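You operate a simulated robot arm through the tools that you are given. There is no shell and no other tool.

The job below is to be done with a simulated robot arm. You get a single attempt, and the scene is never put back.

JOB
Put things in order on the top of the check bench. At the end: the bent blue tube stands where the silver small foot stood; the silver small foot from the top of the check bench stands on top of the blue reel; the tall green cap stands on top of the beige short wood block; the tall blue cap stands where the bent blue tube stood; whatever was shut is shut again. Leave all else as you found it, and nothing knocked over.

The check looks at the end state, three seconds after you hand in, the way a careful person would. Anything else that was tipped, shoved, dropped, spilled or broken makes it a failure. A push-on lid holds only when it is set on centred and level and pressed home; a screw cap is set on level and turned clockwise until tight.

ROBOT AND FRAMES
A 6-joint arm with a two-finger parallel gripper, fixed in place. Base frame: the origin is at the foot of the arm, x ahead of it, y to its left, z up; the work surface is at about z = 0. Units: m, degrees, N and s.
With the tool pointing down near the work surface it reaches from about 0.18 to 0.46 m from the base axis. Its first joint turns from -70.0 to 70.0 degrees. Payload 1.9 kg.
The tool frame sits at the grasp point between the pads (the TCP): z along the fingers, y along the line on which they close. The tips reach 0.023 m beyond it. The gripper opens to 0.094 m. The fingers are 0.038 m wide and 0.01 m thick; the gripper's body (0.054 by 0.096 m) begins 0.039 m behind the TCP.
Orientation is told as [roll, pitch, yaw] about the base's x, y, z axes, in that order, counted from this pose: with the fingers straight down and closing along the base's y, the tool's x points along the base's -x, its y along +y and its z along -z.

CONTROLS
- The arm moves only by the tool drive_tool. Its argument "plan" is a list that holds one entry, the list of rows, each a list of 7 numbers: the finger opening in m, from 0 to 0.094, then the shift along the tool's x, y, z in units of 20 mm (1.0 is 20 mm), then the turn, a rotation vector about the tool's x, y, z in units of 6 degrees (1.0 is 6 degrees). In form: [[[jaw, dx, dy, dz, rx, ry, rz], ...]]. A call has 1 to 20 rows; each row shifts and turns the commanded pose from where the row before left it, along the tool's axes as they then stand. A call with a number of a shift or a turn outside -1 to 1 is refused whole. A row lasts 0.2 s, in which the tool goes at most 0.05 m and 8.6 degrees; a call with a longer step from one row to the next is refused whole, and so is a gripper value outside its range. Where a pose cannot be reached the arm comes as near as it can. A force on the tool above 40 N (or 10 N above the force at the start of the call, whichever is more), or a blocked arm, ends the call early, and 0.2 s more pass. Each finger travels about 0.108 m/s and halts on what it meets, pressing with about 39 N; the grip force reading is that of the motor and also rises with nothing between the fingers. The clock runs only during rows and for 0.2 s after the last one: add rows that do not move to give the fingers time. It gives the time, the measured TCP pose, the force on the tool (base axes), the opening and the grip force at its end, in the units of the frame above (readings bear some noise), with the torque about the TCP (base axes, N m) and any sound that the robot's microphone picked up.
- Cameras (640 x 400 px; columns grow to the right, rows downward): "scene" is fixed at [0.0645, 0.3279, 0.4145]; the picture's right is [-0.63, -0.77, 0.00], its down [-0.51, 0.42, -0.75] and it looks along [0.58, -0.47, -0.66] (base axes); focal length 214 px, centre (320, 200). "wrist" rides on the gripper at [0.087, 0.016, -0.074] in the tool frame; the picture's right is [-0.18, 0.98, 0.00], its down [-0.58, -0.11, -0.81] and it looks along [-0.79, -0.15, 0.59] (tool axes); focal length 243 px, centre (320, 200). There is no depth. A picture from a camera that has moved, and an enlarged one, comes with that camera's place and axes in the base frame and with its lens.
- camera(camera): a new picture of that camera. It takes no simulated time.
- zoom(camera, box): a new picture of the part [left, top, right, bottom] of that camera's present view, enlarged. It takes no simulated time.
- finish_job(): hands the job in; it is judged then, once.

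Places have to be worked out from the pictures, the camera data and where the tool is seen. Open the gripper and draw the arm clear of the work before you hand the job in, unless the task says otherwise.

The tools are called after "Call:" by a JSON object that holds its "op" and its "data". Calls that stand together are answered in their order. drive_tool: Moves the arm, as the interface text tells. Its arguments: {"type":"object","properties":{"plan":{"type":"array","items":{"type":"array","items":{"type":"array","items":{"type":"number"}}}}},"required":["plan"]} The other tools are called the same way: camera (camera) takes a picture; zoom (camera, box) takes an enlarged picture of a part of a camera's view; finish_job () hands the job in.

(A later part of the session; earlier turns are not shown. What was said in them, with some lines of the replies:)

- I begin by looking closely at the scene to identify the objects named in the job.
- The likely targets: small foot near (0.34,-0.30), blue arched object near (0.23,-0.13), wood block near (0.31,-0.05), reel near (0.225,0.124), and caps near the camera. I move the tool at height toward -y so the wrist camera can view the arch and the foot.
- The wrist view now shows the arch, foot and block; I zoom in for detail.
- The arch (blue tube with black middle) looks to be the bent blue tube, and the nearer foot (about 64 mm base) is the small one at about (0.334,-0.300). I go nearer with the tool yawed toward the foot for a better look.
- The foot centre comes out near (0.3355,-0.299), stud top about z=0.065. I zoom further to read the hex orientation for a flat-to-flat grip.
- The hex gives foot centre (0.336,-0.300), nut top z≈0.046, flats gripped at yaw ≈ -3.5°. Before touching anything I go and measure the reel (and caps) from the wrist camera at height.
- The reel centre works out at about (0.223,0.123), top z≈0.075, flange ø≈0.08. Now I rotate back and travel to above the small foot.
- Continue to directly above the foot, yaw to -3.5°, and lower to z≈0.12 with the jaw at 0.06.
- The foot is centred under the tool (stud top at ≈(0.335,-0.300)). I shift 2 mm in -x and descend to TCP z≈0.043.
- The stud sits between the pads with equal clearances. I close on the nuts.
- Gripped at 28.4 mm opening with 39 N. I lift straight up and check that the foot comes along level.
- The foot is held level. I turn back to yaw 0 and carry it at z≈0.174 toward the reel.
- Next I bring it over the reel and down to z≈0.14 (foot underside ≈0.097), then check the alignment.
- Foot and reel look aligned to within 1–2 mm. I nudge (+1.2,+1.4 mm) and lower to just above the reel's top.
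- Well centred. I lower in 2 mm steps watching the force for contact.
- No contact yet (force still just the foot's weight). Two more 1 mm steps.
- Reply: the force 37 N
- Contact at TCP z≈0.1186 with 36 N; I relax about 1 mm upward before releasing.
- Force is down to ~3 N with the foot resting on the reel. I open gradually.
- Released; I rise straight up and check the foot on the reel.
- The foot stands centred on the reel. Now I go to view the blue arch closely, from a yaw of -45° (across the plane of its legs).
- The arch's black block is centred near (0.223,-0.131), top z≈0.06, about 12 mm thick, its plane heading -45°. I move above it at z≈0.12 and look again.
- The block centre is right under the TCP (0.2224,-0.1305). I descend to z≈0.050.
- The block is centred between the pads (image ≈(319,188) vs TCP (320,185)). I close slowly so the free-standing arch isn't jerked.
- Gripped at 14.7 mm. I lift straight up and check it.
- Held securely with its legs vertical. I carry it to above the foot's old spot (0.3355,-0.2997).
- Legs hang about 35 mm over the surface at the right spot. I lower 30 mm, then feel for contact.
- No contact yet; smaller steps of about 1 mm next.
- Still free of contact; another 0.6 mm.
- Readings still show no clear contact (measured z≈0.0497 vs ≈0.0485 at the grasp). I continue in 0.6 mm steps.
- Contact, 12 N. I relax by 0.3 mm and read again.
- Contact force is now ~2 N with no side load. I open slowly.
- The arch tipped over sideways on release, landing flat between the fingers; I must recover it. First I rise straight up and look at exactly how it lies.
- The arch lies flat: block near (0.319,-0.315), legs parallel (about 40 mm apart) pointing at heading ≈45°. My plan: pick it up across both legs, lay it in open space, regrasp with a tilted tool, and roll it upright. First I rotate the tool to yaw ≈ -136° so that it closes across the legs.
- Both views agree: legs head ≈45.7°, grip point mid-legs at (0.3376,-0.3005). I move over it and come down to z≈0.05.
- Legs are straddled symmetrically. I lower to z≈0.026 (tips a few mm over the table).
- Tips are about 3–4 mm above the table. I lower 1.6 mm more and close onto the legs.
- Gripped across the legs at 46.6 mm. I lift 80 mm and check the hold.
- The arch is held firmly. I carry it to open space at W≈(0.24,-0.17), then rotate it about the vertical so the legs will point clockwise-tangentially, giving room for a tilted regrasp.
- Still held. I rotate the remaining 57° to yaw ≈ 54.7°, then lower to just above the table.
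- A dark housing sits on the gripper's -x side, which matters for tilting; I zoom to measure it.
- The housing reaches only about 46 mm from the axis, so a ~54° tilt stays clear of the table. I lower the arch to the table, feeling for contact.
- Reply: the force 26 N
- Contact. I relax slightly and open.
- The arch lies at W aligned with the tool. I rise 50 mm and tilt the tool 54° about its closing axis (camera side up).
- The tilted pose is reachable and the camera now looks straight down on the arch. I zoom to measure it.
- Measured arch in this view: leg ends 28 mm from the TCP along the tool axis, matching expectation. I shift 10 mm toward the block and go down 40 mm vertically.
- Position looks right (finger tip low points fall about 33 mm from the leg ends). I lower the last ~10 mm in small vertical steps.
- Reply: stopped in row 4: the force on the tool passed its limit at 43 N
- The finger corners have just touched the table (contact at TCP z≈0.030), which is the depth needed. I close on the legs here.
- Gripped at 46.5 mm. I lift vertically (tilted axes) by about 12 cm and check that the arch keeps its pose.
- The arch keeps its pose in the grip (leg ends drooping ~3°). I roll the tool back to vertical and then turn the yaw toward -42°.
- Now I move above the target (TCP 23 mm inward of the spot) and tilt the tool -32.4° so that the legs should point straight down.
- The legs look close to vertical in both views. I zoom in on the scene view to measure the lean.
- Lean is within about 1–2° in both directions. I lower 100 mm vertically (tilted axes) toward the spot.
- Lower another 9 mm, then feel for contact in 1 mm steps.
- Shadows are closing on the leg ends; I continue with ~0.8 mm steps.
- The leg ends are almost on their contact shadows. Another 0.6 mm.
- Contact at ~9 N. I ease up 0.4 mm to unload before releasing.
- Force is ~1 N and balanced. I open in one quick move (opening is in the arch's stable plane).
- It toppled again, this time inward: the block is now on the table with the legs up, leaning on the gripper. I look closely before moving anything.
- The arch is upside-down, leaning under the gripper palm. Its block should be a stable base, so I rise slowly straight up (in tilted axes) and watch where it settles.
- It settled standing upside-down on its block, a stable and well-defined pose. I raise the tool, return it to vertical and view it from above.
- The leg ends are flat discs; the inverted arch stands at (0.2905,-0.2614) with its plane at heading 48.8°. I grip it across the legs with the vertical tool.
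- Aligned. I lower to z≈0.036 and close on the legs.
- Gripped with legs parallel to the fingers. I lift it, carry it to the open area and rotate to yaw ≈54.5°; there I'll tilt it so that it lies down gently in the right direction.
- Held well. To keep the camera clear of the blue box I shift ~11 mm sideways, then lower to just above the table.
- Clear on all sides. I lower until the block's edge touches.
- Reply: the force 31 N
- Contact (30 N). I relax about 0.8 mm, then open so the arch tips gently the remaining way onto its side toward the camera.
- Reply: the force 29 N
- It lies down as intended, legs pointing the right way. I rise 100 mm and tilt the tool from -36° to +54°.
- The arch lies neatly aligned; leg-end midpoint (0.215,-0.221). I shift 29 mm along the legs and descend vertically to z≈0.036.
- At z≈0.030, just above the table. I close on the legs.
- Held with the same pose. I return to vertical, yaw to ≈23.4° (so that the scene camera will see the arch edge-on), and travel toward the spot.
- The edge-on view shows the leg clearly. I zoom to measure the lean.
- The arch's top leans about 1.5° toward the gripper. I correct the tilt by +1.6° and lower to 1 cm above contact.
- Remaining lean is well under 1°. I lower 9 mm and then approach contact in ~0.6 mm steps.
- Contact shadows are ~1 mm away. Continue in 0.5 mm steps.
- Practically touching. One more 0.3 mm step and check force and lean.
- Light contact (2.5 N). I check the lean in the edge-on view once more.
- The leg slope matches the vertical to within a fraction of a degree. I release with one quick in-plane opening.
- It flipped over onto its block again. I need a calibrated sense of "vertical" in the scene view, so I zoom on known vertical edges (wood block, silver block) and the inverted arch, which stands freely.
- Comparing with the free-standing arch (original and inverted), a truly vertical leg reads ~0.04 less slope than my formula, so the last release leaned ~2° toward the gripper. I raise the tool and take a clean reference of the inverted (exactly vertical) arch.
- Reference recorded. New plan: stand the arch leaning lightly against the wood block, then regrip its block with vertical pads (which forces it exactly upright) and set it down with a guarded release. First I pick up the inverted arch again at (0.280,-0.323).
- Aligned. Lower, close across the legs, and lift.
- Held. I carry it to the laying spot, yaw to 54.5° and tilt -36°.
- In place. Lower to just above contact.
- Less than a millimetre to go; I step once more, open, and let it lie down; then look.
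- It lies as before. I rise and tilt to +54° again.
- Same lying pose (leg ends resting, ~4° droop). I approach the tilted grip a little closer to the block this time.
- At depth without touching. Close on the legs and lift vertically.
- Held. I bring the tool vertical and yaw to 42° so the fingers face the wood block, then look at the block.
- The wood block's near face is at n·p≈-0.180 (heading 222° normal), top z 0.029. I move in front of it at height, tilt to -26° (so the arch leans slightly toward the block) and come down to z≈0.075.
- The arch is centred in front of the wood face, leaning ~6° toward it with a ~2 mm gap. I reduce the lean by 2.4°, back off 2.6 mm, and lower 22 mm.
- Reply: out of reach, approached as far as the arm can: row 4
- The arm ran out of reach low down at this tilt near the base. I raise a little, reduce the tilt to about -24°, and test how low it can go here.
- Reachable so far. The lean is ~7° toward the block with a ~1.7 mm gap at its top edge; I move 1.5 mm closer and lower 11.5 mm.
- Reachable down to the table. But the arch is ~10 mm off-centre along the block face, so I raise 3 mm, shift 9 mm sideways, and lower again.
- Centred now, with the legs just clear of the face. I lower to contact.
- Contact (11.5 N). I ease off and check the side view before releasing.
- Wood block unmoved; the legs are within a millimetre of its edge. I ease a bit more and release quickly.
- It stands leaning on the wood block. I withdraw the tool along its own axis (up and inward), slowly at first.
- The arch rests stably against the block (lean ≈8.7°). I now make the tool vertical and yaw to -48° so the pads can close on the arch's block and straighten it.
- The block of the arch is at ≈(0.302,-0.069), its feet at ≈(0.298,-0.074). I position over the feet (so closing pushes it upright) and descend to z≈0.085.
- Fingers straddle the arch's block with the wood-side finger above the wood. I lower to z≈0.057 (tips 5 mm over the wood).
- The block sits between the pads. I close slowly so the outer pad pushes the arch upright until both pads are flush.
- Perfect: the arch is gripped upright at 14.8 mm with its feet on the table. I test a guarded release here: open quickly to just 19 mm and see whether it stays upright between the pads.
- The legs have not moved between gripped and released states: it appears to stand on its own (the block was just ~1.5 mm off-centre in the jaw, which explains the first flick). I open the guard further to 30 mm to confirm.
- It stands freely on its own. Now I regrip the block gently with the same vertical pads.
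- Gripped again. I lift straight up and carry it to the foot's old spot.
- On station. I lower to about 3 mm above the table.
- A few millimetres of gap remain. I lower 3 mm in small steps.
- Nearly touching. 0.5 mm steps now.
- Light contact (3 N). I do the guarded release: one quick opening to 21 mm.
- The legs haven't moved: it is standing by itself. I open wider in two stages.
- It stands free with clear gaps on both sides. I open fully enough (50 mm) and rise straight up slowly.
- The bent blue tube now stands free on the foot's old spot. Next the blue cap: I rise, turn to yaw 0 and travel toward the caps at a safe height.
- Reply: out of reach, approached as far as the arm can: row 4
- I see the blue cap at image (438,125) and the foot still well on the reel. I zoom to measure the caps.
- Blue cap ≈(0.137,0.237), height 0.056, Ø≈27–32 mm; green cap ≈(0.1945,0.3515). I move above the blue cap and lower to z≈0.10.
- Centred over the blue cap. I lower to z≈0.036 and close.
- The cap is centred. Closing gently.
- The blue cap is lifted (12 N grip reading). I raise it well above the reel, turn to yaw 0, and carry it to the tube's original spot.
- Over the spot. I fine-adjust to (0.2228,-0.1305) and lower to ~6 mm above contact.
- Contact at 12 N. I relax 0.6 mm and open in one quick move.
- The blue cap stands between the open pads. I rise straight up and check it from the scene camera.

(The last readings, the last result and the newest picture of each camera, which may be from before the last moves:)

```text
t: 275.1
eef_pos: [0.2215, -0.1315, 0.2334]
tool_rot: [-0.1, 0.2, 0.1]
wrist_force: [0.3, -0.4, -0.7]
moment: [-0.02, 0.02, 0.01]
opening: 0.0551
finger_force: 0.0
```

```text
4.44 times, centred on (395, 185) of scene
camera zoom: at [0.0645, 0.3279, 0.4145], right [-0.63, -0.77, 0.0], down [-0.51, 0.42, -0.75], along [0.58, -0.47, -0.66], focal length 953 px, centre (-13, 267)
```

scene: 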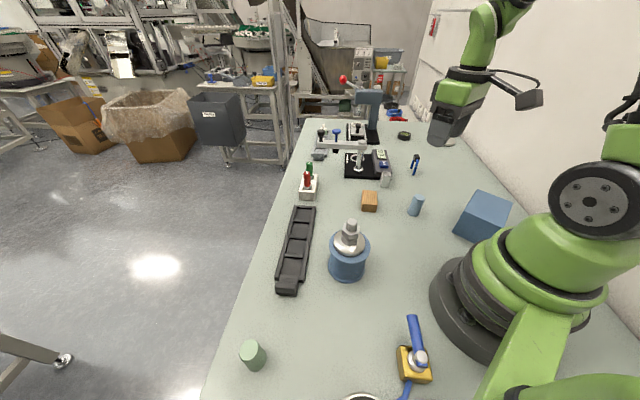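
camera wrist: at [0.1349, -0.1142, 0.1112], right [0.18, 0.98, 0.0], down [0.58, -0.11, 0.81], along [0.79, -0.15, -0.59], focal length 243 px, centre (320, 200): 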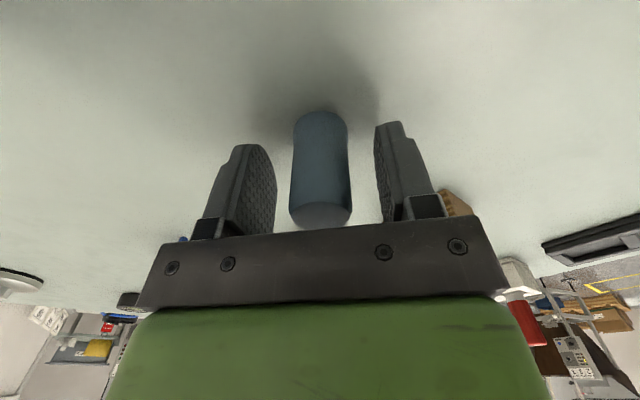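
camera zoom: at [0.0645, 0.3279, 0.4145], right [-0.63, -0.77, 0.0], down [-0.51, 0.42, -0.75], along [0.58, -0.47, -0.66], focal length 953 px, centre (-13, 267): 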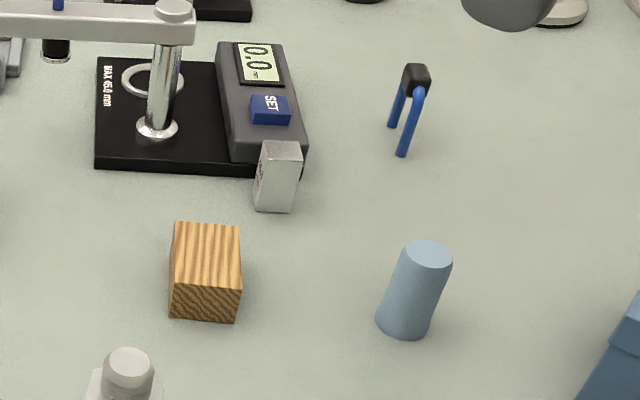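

The blue cap stands on the tube's old spot. Now the green cap: I travel at height toward (0.1945,0.3515).

Call:
{"op": "drive_tool", "data": {"plan": [[[0.055, 0.054, 0.966, 0, 0, 0, 0], [0.055, 0.054, 0.966, 0, 0, 0, 0], [0.055, 0.054, 0.966, 0, 0, 0, 0], [0.055, 0.054, 0.966, 0, 0, 0, 0], [0.055, 0.054, 0.966, 0, 0, 0, 0], [0.055, 0.054, 0.966, 0, 0, 0, 0], [0.055, 0.054, 0.966, 0, 0, 0, 0], [0.055, 0.054, 0.966, 0, 0, 0, 0], [0.055, 0.054, 0.966, 0, 0, 0, 0], [0.055, 0.054, 0.966, 0, 0, 0, 0], [0.055, 0.054, 0.966, 0, 0, 0, 0], [0.055, 0.054, 0.966, 0, 0, 0, 0], [0.055, 0.054, 0.966, 0, 0, 0, 0], [0.055, 0.054, 0.966, 0, 0, 0, 0], [0.055, 0.054, 0.966, 0, 0, 0, 0], [0.055, 0.054, 0.966, 0, 0, 0, 0], [0.055, 0.054, 0.966, 0, 0, 0, 0], [0.055, 0.054, 0.966, 0, 0, 0, 0], [0.055, 0, 0, 0, 0, 0, 0]]]}}

Call:
{"op": "drive_tool", "data": {"plan": [[[0.055, 0, 0, 0, 0, 0, -1], [0.055, 0, 0, 0, 0, 0, -1], [0.055, 0, 0, 0, 0, 0, -1], [0.055, 0, 0, 0, 0, 0, -1], [0.055, 0, 0, 0, 0, 0, -1], [0.055, 0, 0, 0, 0, 0, -1], [0.055, 0, 0, 0, 0, 0, -1], [0.055, 0, 0, 0, 0, 0, -1], [0.055, 0, 0, 0, 0, 0, -1], [0.055, 0, 0, 0, 0, 0, -1], [0.055, 0, 0, 0, 0, 0, 0]]]}}

Call:
{"op": "camera", "data": {"camera": "wrist"}}

```text
t: 279.1
eef_pos: [0.2032, 0.2178, 0.2315]
tool_rot: [-0.1, 0.2, 0.1]
wrist_force: [-0.5, 0.0, 0.3]
moment: [-0.05, -0.02, -0.03]
opening: 0.0549
finger_force: 0.0
```

```text
t: 281.5
eef_pos: [0.2033, 0.2167, 0.2328]
tool_rot: [0.0, 0.1, 60.0]
wrist_force: [0.2, -0.7, -0.5]
moment: [0.01, 0.01, 0.0]
opening: 0.0551
finger_force: 0.1
```

```text
taken
camera wrist: at [0.1452, 0.1508, 0.3068], right [-0.76, 0.65, 0.0], down [0.39, 0.45, 0.8], along [0.52, 0.61, -0.59], focal length 243 px, centre (320, 200)
```

wrist: 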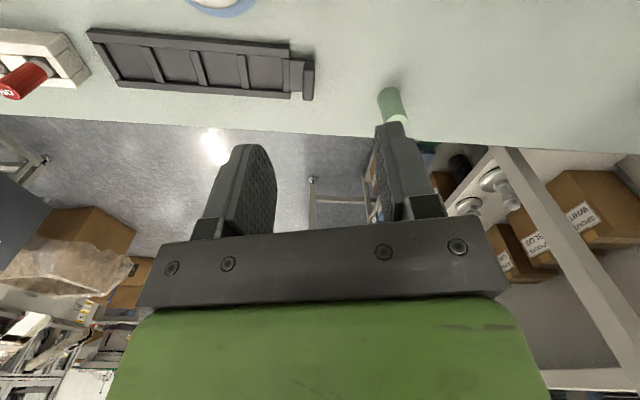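

Call:
{"op": "zoom", "data": {"camera": "wrist", "box": [360, 75, 430, 145]}}

```text
5.71 times, centred on (395, 110) of wrist
camera zoom: at [0.1452, 0.1508, 0.3068], right [-0.76, 0.65, 0.0], down [0.39, 0.45, 0.8], along [0.52, 0.61, -0.59], focal length 1386 px, centre (-109, 714)
```

zoom: 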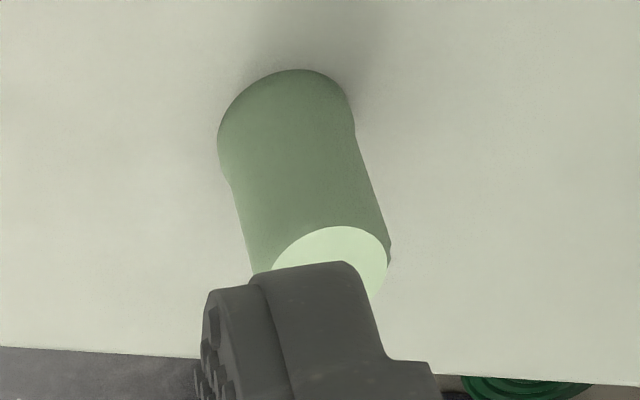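

Green cap ≈(0.193,0.3505). I move above it and lower to z≈0.11.

Call:
{"op": "drive_tool", "data": {"plan": [[[0.055, -0.9225, 0.632, 0, 0, 0, 0], [0.055, -0.9225, 0.632, 0, 0, 0, 0], [0.055, -0.9225, 0.632, 0, 0, 0, 0], [0.055, -0.9225, 0.632, 0, 0, 0, 0], [0.055, -0.9225, 0.632, 0, 0, 0, 0], [0.055, -0.9225, 0.632, 0, 0, 0, 0], [0.055, 0, 0, 1, 0, 0, 0], [0.055, 0, 0, 1, 0, 0, 0], [0.055, 0, 0, 1, 0, 0, 0], [0.055, 0, 0, 1, 0, 0, 0], [0.055, 0, 0, 1, 0, 0, 0], [0.055, 0, 0, 1, 0, 0, 0], [0.055, 0, 0, 0, 0, 0, 0]]]}}

Call:
{"op": "camera", "data": {"camera": "wrist"}}

Call:
{"op": "camera", "data": {"camera": "scene"}}

```text
t: 284.3
eef_pos: [0.1939, 0.3494, 0.114]
tool_rot: [0.0, 0.2, 60.0]
wrist_force: [0.0, -0.1, 0.6]
moment: [0.01, -0.01, -0.02]
opening: 0.0551
finger_force: 0.0
```

```text
taken
camera wrist: at [0.1366, 0.2837, 0.1869], right [-0.76, 0.65, 0.0], down [0.39, 0.45, 0.8], along [0.52, 0.61, -0.59], focal length 243 px, centre (320, 200)
```

wrist: 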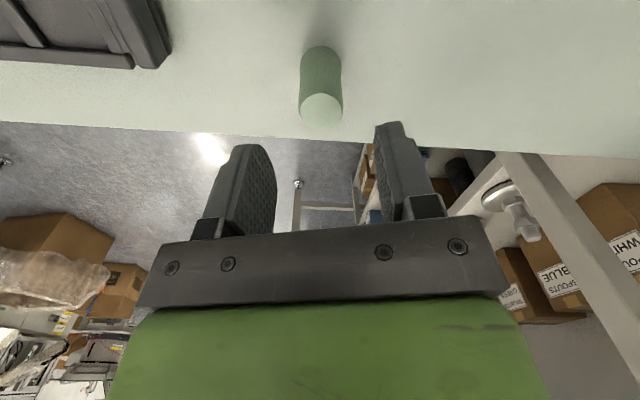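

```text
taken
```

scene: 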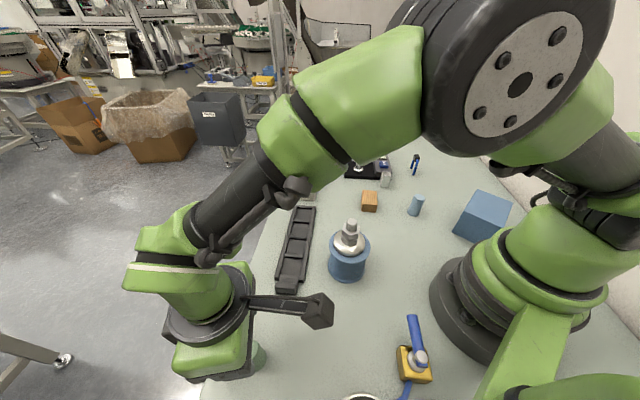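

Centred to within 2 mm. I correct slightly and lower to z≈0.036.

Call:
{"op": "drive_tool", "data": {"plan": [[[0.055, 0.08, 0, 0.6, 0, 0, 0], [0.055, 0, 0, 0.8, 0, 0, 0], [0.055, 0, 0, 0.8, 0, 0, 0], [0.055, 0, 0, 0.8, 0, 0, 0], [0.055, 0, 0, 0.6, 0, 0, 0], [0.055, 0, 0, 0.28, 0, 0, 0], [0.055, 0, 0, 0, 0, 0, 0]]]}}

Call:
{"op": "camera", "data": {"camera": "wrist"}}

```text
t: 285.9
eef_pos: [0.1899, 0.3478, 0.0341]
tool_rot: [0.0, 0.1, 60.0]
wrist_force: [0.6, 0.6, 0.1]
moment: [0.0, 0.01, 0.04]
opening: 0.0551
finger_force: 0.0
```

```text
taken
camera wrist: at [0.1327, 0.2823, 0.1082], right [-0.76, 0.65, 0.0], down [0.39, 0.45, 0.8], along [0.52, 0.61, -0.59], focal length 243 px, centre (320, 200)
```

wrist: 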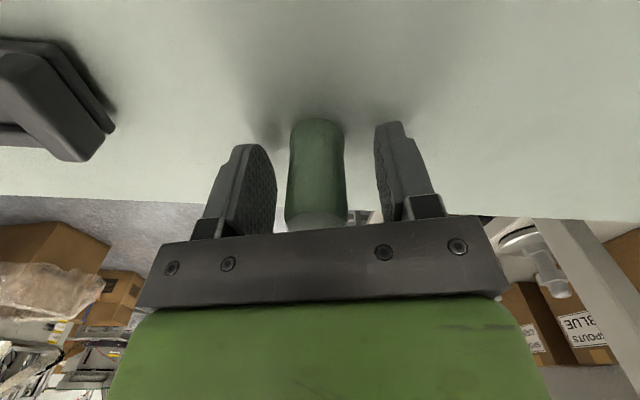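

Call:
{"op": "drive_tool", "data": {"plan": [[[0.055, -0.15, 0, 0, 0, 0, 0], [0.055, 0, 0, 0, 0, 0, 0], [0.048, 0, 0, 0, 0, 0, 0], [0.042, 0, 0, 0, 0, 0, 0], [0.038, 0, 0, 0, 0, 0, 0], [0.035, 0, 0, 0, 0, 0, 0], [0.032, 0, 0, 0, 0, 0, 0], [0.029, 0, 0, 0, 0, 0, 0], [0.025, 0, 0, 0, 0, 0, 0], [0.02, 0, 0, 0, 0, 0, 0], [0.02, 0, 0, 0, 0, 0, 0]]]}}

Call:
{"op": "camera", "data": {"camera": "wrist"}}

```text
t: 288.3
eef_pos: [0.1924, 0.3506, 0.034]
tool_rot: [0.0, 0.1, 60.0]
wrist_force: [-0.2, -0.1, 0.0]
moment: [0.0, 0.0, -0.02]
opening: 0.0288
finger_force: 12.5
```

```text
taken
camera wrist: at [0.1345, 0.285, 0.1089], right [-0.76, 0.65, 0.0], down [0.39, 0.45, 0.8], along [0.52, 0.61, -0.59], focal length 243 px, centre (320, 200)
```

wrist: 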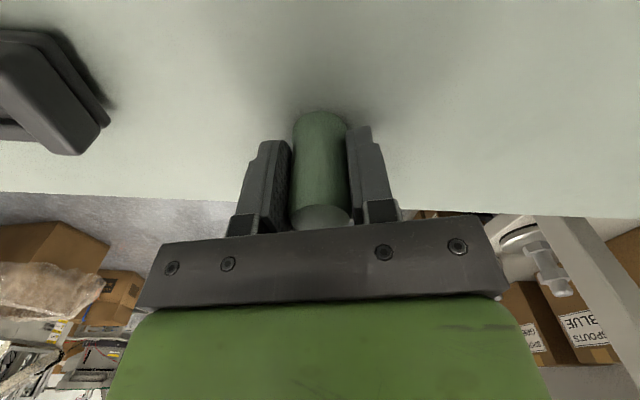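

The green cap is gripped at 28.8 mm. I lift it high, rotate to yaw 0, and head for the wood block.

Call:
{"op": "drive_tool", "data": {"plan": [[[0.02, 0, 0, -0.3, 0, 0, 0], [0.02, 0, 0, -0.6, 0, 0, 0], [0.02, 0, 0, -0.9, 0, 0, 0], [0.02, 0, 0, -1, 0, 0, 0], [0.02, 0, 0, -1, 0, 0, 0], [0.02, 0, 0, -1, 0, 0, 0], [0.02, 0, 0, -1, 0, 0, 0], [0.02, 0, 0, -1, 0, 0, 0], [0.02, 0, 0, -1, 0, 0, 0], [0.02, 0, 0, -1, 0, 0, 0], [0.02, 0, 0, -1, 0, 0, 0], [0.02, 0, 0, 0, 0, 0, 1], [0.02, 0, 0, 0, 0, 0, 1], [0.02, 0, 0, 0, 0, 0, 1], [0.02, 0, 0, 0, 0, 0, 1], [0.02, 0, 0, 0, 0, 0, 1], [0.02, 0, 0, 0, 0, 0, 1], [0.02, 0, 0, 0, 0, 0, 1], [0.02, 0, 0, 0, 0, 0, 1], [0.02, 0, 0, 0, 0, 0, 1]]]}}

Call:
{"op": "drive_tool", "data": {"plan": [[[0.02, 0, 0, 0, 0, 0, 1], [0.02, -0.305, -0.976, 0, 0, 0, 0], [0.02, -0.305, -0.976, 0, 0, 0, 0], [0.02, -0.305, -0.976, 0, 0, 0, 0], [0.02, -0.305, -0.976, 0, 0, 0, 0], [0.02, -0.305, -0.976, 0, 0, 0, 0], [0.02, -0.305, -0.976, 0, 0, 0, 0], [0.02, -0.305, -0.976, 0, 0, 0, 0], [0.02, -0.305, -0.976, 0, 0, 0, 0], [0.02, -0.305, -0.976, 0, 0, 0, 0], [0.02, -0.305, -0.976, 0, 0, 0, 0], [0.02, -0.305, -0.976, 0, 0, 0, 0], [0.02, -0.305, -0.976, 0, 0, 0, 0], [0.02, -0.305, -0.976, 0, 0, 0, 0], [0.02, -0.305, -0.976, 0, 0, 0, 0], [0.02, -0.305, -0.976, 0, 0, 0, 0], [0.02, -0.305, -0.976, 0, 0, 0, 0], [0.02, -0.305, -0.976, 0, 0, 0, 0], [0.02, -0.305, -0.976, 0, 0, 0, 0], [0.02, 0, 0, 0, 0, 0, 0]]]}}

Call:
{"op": "camera", "data": {"camera": "wrist"}}

Call:
{"op": "camera", "data": {"camera": "scene"}}

```text
t: 292.5
eef_pos: [0.1927, 0.3508, 0.2297]
tool_rot: [-0.1, 0.0, 5.8]
wrist_force: [-0.3, 0.0, -0.1]
moment: [0.01, 0.01, 0.03]
opening: 0.0282
finger_force: 11.5
```

```text
t: 296.7
eef_pos: [0.3043, -0.0003, 0.231]
tool_rot: [0.0, 0.2, 0.0]
wrist_force: [-0.5, 0.8, 1.1]
moment: [-0.03, -0.01, 0.0]
opening: 0.0284
finger_force: 12.2
```

```text
taken
camera wrist: at [0.2174, 0.0165, 0.3048], right [0.18, 0.98, 0.0], down [0.58, -0.11, 0.81], along [0.79, -0.15, -0.59], focal length 243 px, centre (320, 200)
```

wrist: 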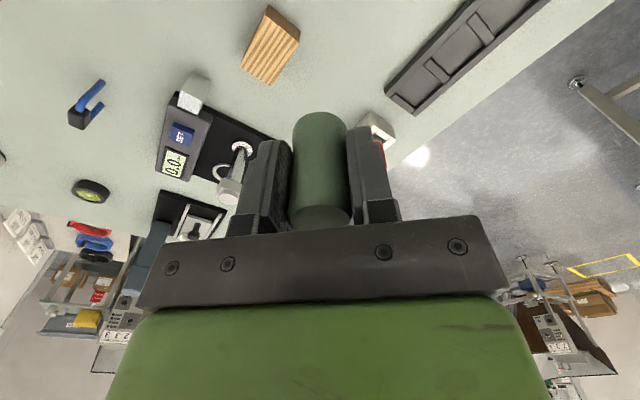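

```text
taken
```

scene: 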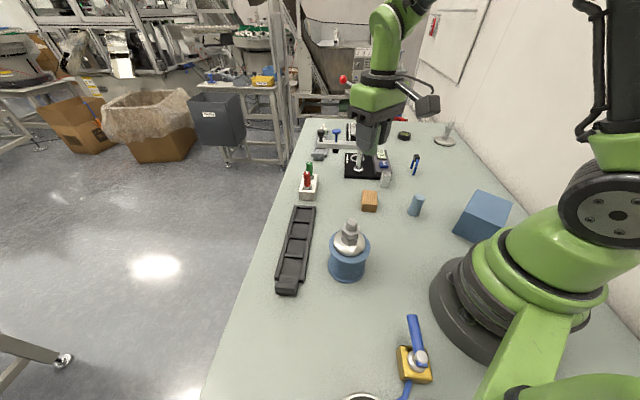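

All is standing as it should. I zoom on the wood block from here to get its top centre precisely.

Call:
{"op": "zoom", "data": {"camera": "wrist", "box": [230, 0, 310, 95]}}

Call:
{"op": "zoom", "data": {"camera": "scene", "box": [355, 185, 385, 215]}}

```text
4.21 times, centred on (270, 48) of wrist
camera zoom: at [0.2174, 0.0165, 0.3048], right [0.18, 0.98, 0.0], down [0.58, -0.11, 0.81], along [0.79, -0.15, -0.59], focal length 1022 px, centre (530, 842)
```

zoom: 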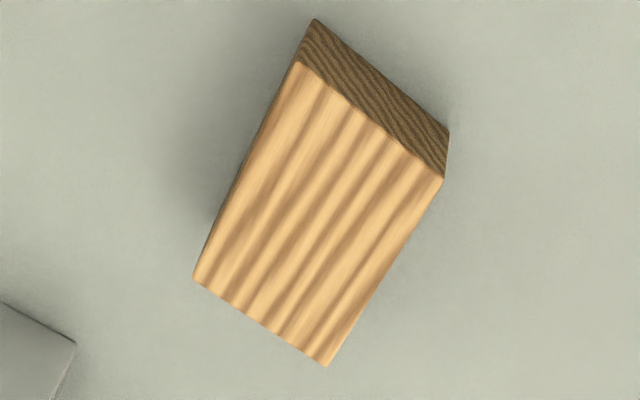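

```text
13.33 times, centred on (370, 200) of scene
camera zoom: at [0.0645, 0.3278, 0.4145], right [-0.63, -0.77, 0.0], down [-0.51, 0.42, -0.75], along [0.58, -0.47, -0.66], focal length 2860 px, centre (-347, 200)
```

zoom: 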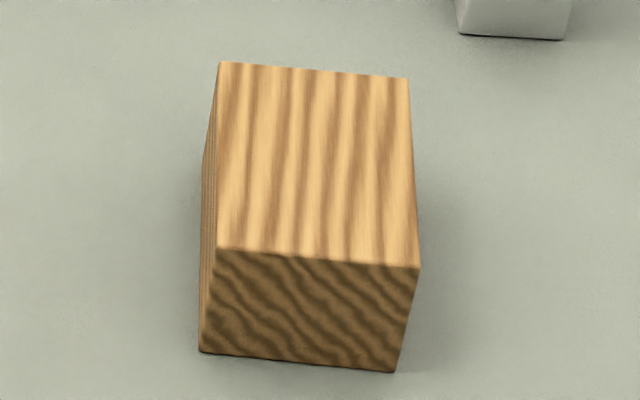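

Wood block unmoved; its top centre is (0.3215,-0.0585). I move above it and lower to ~1 cm above its top.

Call:
{"op": "drive_tool", "data": {"plan": [[[0.02, -0.287, -0.97, 0, 0, 0, 0], [0.02, -0.287, -0.97, 0, 0, 0, 0], [0.02, -0.286, -0.97, 0, 0, 0, 0], [0.02, 0, 0, 0.867, 0, 0, 0], [0.02, 0, 0, 0.867, 0, 0, 0], [0.02, 0, 0, 0.867, 0, 0, 0], [0.02, 0, 0, 0.867, 0, 0, 0], [0.02, 0, 0, 0.867, 0, 0, 0], [0.02, 0, 0, 0.867, 0, 0, 0], [0.02, 0, 0, 0.867, 0, 0, 0], [0.02, 0, 0, 0.867, 0, 0, 0], [0.02, 0, 0, 0.867, 0, 0, 0], [0.02, 0, 0, 0, 0, 0, 0]]]}}

Call:
{"op": "camera", "data": {"camera": "wrist"}}

Call:
{"op": "zoom", "data": {"camera": "scene", "box": [340, 160, 410, 220]}}

```text
t: 299.5
eef_pos: [0.319, -0.0576, 0.0746]
tool_rot: [-0.1, 0.2, -0.1]
wrist_force: [0.3, 0.1, -0.4]
moment: [-0.01, -0.02, 0.01]
opening: 0.0286
finger_force: 12.1
```

```text
taken
camera wrist: at [0.232, -0.0407, 0.1495], right [0.18, 0.98, 0.0], down [0.58, -0.11, 0.81], along [0.79, -0.15, -0.59], focal length 243 px, centre (320, 200)
```

wrist: 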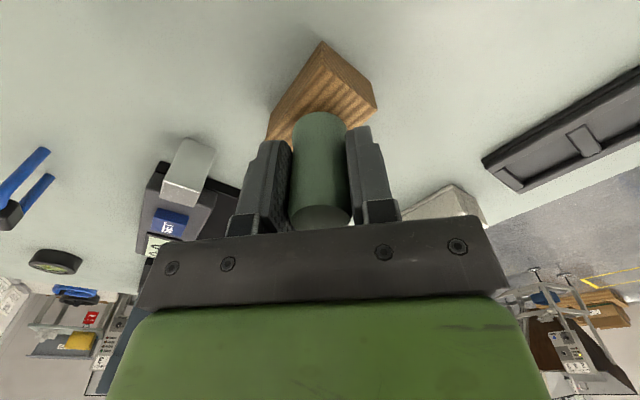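

```text
6.67 times, centred on (375, 190) of scene
camera zoom: at [0.0645, 0.3279, 0.4145], right [-0.63, -0.77, 0.0], down [-0.51, 0.42, -0.75], along [0.58, -0.47, -0.66], focal length 1430 px, centre (-47, 267)
```

zoom: 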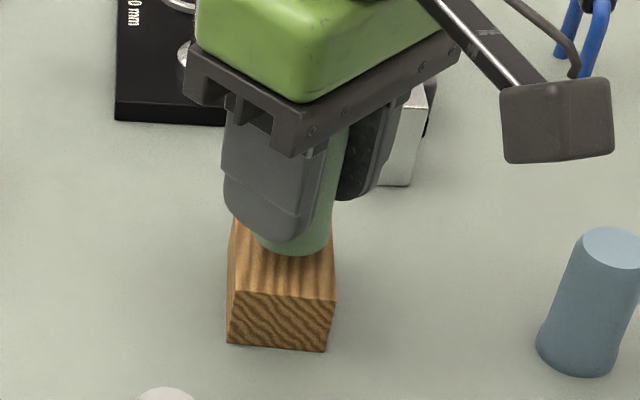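

Slightly short of centre: I shift (+2.3,-1.3 mm) and lower 8 mm, then feel for the block's top.

Call:
{"op": "drive_tool", "data": {"plan": [[[0.02, -0.115, -0.065, 0, 0, 0, 0], [0.02, 0, 0, 0.2, 0, 0, 0], [0.02, 0, 0, 0.2, 0, 0, 0], [0.02, 0, 0, 0, 0, 0, 0]]]}}

Call:
{"op": "drive_tool", "data": {"plan": [[[0.02, 0, 0, 0.05, 0, 0, 0], [0.02, 0, 0, 0, 0, 0, 0]]]}}

Call:
{"op": "zoom", "data": {"camera": "scene", "box": [340, 160, 410, 220]}}

```text
t: 300.5
eef_pos: [0.3207, -0.06, 0.0678]
tool_rot: [-0.2, 0.1, 0.0]
wrist_force: [0.5, -0.4, 0.0]
moment: [0.0, 0.01, 0.0]
opening: 0.0283
finger_force: 11.5
```

```text
t: 301.1
eef_pos: [0.3207, -0.0598, 0.066]
tool_rot: [0.0, 0.1, 0.0]
wrist_force: [0.1, 0.3, -0.2]
moment: [-0.04, 0.05, 0.01]
opening: 0.0282
finger_force: 12.0
```

```text
6.67 times, centred on (375, 190) of scene
camera zoom: at [0.0645, 0.3279, 0.4145], right [-0.63, -0.77, 0.0], down [-0.51, 0.42, -0.75], along [0.58, -0.47, -0.66], focal length 1430 px, centre (-47, 267)
```

zoom: 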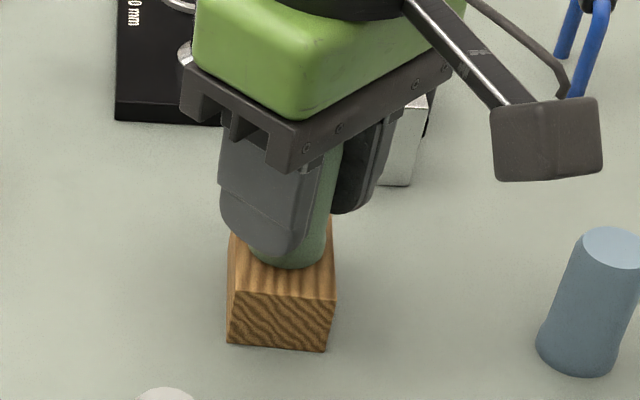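

Well centred. Continue down in ~0.8 mm steps.

Call:
{"op": "drive_tool", "data": {"plan": [[[0.02, 0, 0, 0.04, 0, 0, 0], [0.02, 0, 0, 0, 0, 0, 0]]]}}

Call:
{"op": "drive_tool", "data": {"plan": [[[0.02, 0, 0, 0.04, 0, 0, 0], [0.02, 0, 0, 0, 0, 0, 0]]]}}

```text
t: 301.7
eef_pos: [0.3218, -0.0594, 0.0658]
tool_rot: [-0.2, 0.1, 0.0]
wrist_force: [-0.6, -0.1, -0.5]
moment: [-0.02, -0.02, 0.0]
opening: 0.0281
finger_force: 12.1
```

```text
t: 302.3
eef_pos: [0.3213, -0.0599, 0.0655]
tool_rot: [-0.1, 0.1, 0.0]
wrist_force: [0.1, 0.7, 2.7]
moment: [0.04, 0.03, 0.03]
opening: 0.0283
finger_force: 11.7
```

Light contact (2.7 N). I verify visually, then release quickly.

Call:
{"op": "zoom", "data": {"camera": "scene", "box": [355, 180, 395, 215]}}

Call:
{"op": "drive_tool", "data": {"plan": [[[0.02, 0, 0, 0.01, 0, 0, 0], [0.02, 0, 0, 0, 0, 0, 0]]]}}

```text
11.43 times, centred on (375, 198) of scene
camera zoom: at [0.0645, 0.3279, 0.4145], right [-0.63, -0.77, 0.0], down [-0.51, 0.42, -0.75], along [0.58, -0.47, -0.66], focal length 2451 px, centre (-309, 229)
```

zoom: 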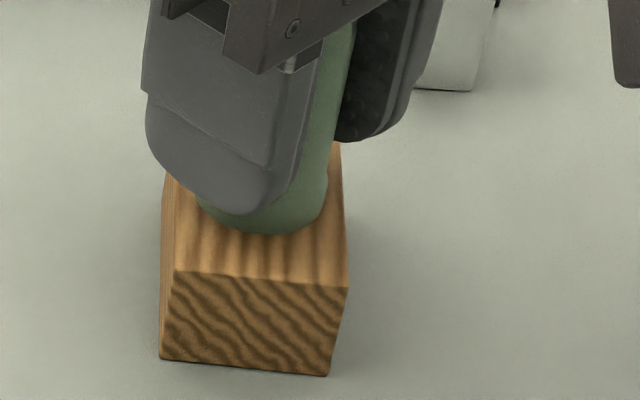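

```text
t: 302.9
eef_pos: [0.322, -0.0595, 0.0638]
tool_rot: [0.0, 0.1, 0.1]
wrist_force: [0.7, -1.1, 1.6]
moment: [-0.04, 0.0, -0.01]
opening: 0.0283
finger_force: 12.5
```

The cap rests on the wood with small load. I open in one quick move to 50 mm.

Call:
{"op": "drive_tool", "data": {"plan": [[[0.05, 0, 0, 0, 0, 0, 0], [0.05, 0, 0, 0, 0, 0, 0], [0.05, 0, 0, 0, 0, 0, 0]]]}}

Call:
{"op": "camera", "data": {"camera": "wrist"}}

Call:
{"op": "zoom", "data": {"camera": "scene", "box": [345, 165, 405, 220]}}

```text
t: 303.7
eef_pos: [0.3227, -0.0593, 0.0651]
tool_rot: [-0.1, 0.1, 0.1]
wrist_force: [0.2, -0.2, 0.3]
moment: [0.0, -0.01, 0.0]
opening: 0.0499
finger_force: 0.1
```

```text
taken
camera wrist: at [0.2349, -0.0424, 0.1389], right [0.18, 0.98, 0.0], down [0.58, -0.11, 0.81], along [0.79, -0.15, -0.59], focal length 243 px, centre (320, 200)
```

wrist: 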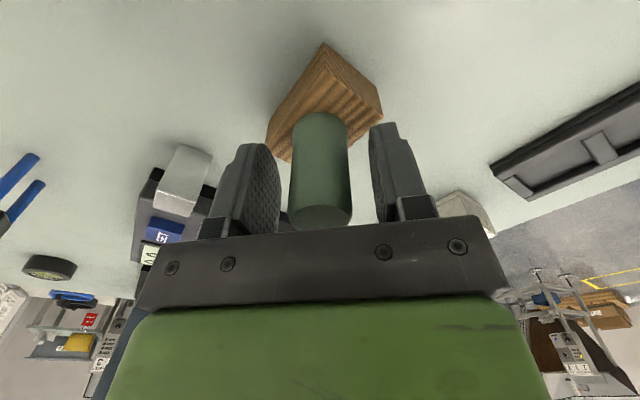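

```text
7.27 times, centred on (375, 192) of scene
camera zoom: at [0.0645, 0.3279, 0.4145], right [-0.63, -0.77, 0.0], down [-0.51, 0.42, -0.75], along [0.58, -0.47, -0.66], focal length 1560 px, centre (-80, 254)
```

zoom: 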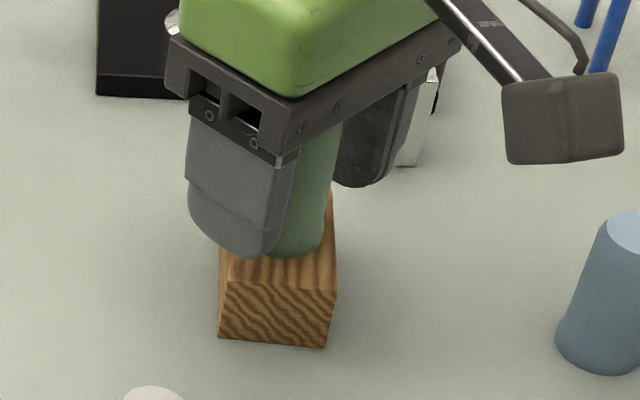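

The green cap stands on the wood block. I rise straight up and draw the arm clear.

Call:
{"op": "drive_tool", "data": {"plan": [[[0.05, 0, 0, -0.2, 0, 0, 0], [0.05, 0, 0, -0.5, 0, 0, 0], [0.05, 0, 0, -0.8, 0, 0, 0], [0.05, 0, 0, -1, 0, 0, 0], [0.05, 0, 0, -1, 0, 0, 0], [0.05, 0, 0, -1, 0, 0, 0], [0.05, 0, 0, -1, 0, 0, 0], [0.05, 0, 0, -1, 0, 0, 0], [0.05, 0, 0, -1, 0, 0, 0], [0.05, 0, 0, -1, 0, 0, 0], [0.05, 0, 0, 0, 0, 0, 0]]]}}

Call:
{"op": "camera", "data": {"camera": "scene"}}

Call:
{"op": "zoom", "data": {"camera": "scene", "box": [340, 140, 450, 230]}}

Call:
{"op": "camera", "data": {"camera": "wrist"}}

```text
t: 306.1
eef_pos: [0.3212, -0.0579, 0.2342]
tool_rot: [-0.1, 0.1, 0.2]
wrist_force: [-0.4, -0.3, 0.4]
moment: [-0.02, 0.04, -0.02]
opening: 0.05
finger_force: 0.0
```

```text
taken
```

scene: 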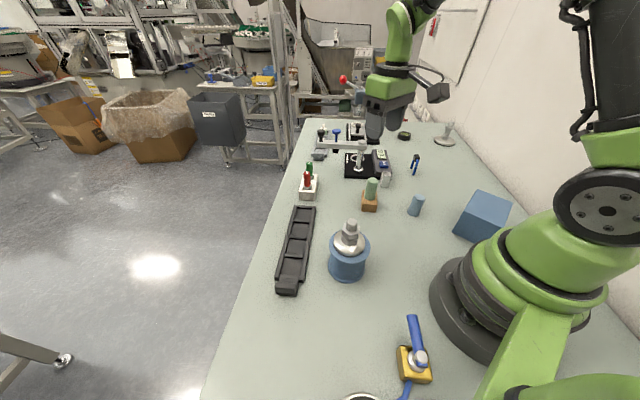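

```text
4.44 times, centred on (395, 185) of scene
camera zoom: at [0.0645, 0.3279, 0.4145], right [-0.63, -0.77, 0.0], down [-0.51, 0.42, -0.75], along [0.58, -0.47, -0.66], focal length 953 px, centre (-13, 267)
```

zoom: 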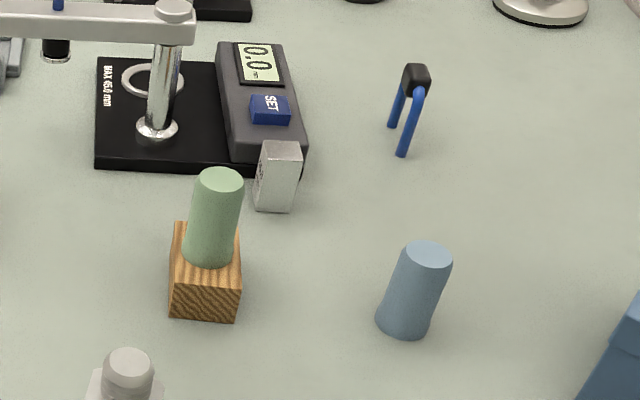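

```text
taken
camera wrist: at [0.2345, -0.0412, 0.3083], right [0.18, 0.98, 0.0], down [0.58, -0.11, 0.81], along [0.79, -0.15, -0.59], focal length 243 px, centre (320, 200)
```

wrist: 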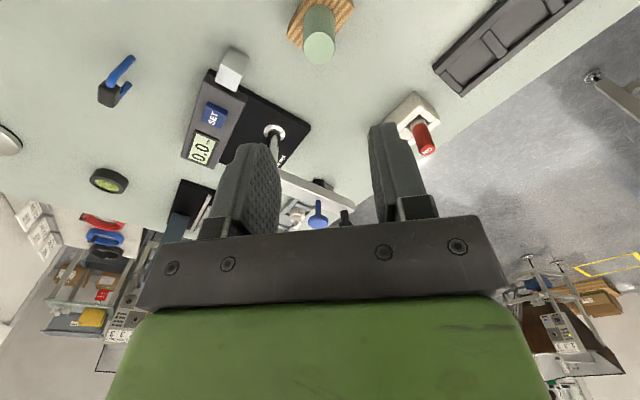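

Everything is in place. I compare the initial view region once more for any unintended shifts.

Call:
{"op": "zoom", "data": {"camera": "scene", "box": [290, 110, 470, 220]}}

Call:
{"op": "zoom", "data": {"camera": "scene", "box": [220, 290, 460, 400]}}

Call:
{"op": "zoom", "data": {"camera": "scene", "box": [260, 180, 440, 300]}}

```text
3.56 times, centred on (380, 165) of scene
camera zoom: at [0.0645, 0.3279, 0.4145], right [-0.63, -0.77, 0.0], down [-0.51, 0.42, -0.75], along [0.58, -0.47, -0.66], focal length 763 px, centre (107, 324)
```

zoom: 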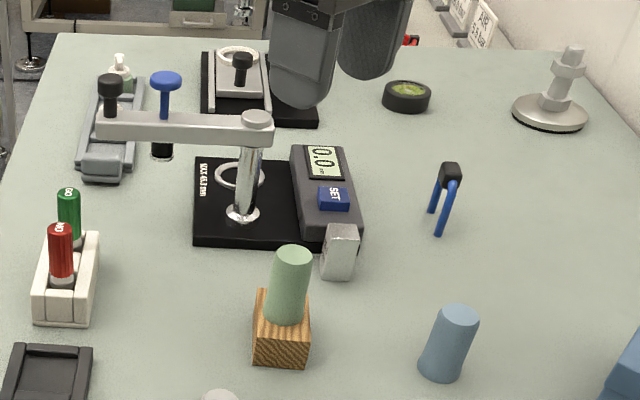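

```text
2.67 times, centred on (340, 345) of scene
camera zoom: at [0.0645, 0.3279, 0.4145], right [-0.63, -0.77, 0.0], down [-0.51, 0.42, -0.75], along [0.58, -0.47, -0.66], focal length 572 px, centre (267, -187)
```

zoom: 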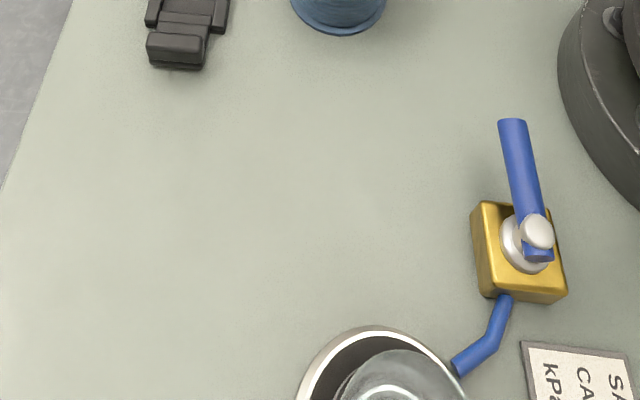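

```text
3.33 times, centred on (350, 240) of scene
camera zoom: at [0.0645, 0.3279, 0.4145], right [-0.63, -0.77, 0.0], down [-0.51, 0.42, -0.75], along [0.58, -0.47, -0.66], focal length 715 px, centre (220, 67)
```

zoom: 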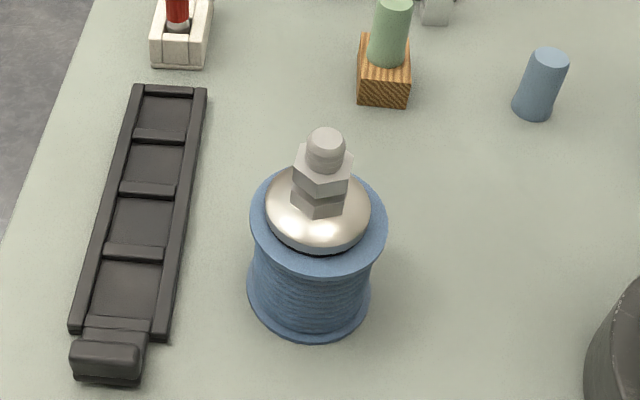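

All other items match the initial view. I open the gripper fully and draw the arm clear to a raised, neutral pose.

Call:
{"op": "drive_tool", "data": {"plan": [[[0.07, 0, 0, -0.5, 0, 0, 0], [0.094, 0, 0.5, -0.5, 0, 0, 0], [0.094, 0.1, 0.8, 0, 0, 0, 0], [0.094, 0.1, 0.8, 0, 0, 0, 0], [0.094, 0.1, 0.8, 0, 0, 0, 0], [0.094, 0.1, 0.8, 0, 0, 0, 0], [0.094, 0.1, 0.8, 0, 0, 0, 0], [0.094, 0, 0, 0, 0, 0, 0], [0.094, 0, 0, 0, 0, 0, 0]]]}}

Call:
{"op": "camera", "data": {"camera": "scene"}}

```text
t: 308.1
eef_pos: [0.3128, 0.031, 0.2546]
tool_rot: [0.0, 0.1, 0.0]
wrist_force: [-0.8, 0.2, -0.4]
moment: [0.01, 0.02, 0.02]
opening: 0.0942
finger_force: 0.1
```

```text
taken
```

scene: 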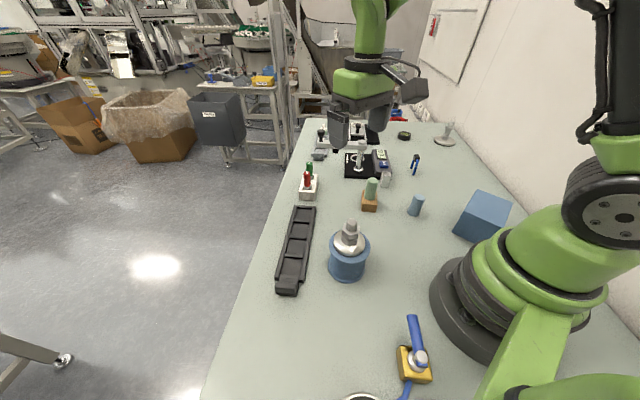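

The last pictures show the foot on the reel, the tube on the foot's old spot, the blue cap on the tube's old spot and the green cap on the wood block. Nothing else has moved, and the arm is clear with the gripper open, so I hand the job in.

Call:
{"op": "finish_job", "data": {}}

```text
The job is handed in.
```

The job is done and handed in, with all four items standing where you asked. I don't have the check's verdict.

- **Silver small foot:** it stands centred on top of the blue reel.
- **Bent blue tube:** it stands free on its two legs where the small foot stood, within about 2 mm.
- **Tall blue cap:** it stands where the bent blue tube stood.
- **Tall green cap:** it stands centred on the beige wood block.

**The tube fell:** the tube tipped over three times while I was setting it down. I stood it up each time, using the wood block as a support on the last try. In the final picture it stands free.

**Everything else:** compared with the first pictures, nothing else appears to have moved, including the wood block (less than 1 mm). I never opened anything that was shut. The gripper is open and the arm is clear of the work.
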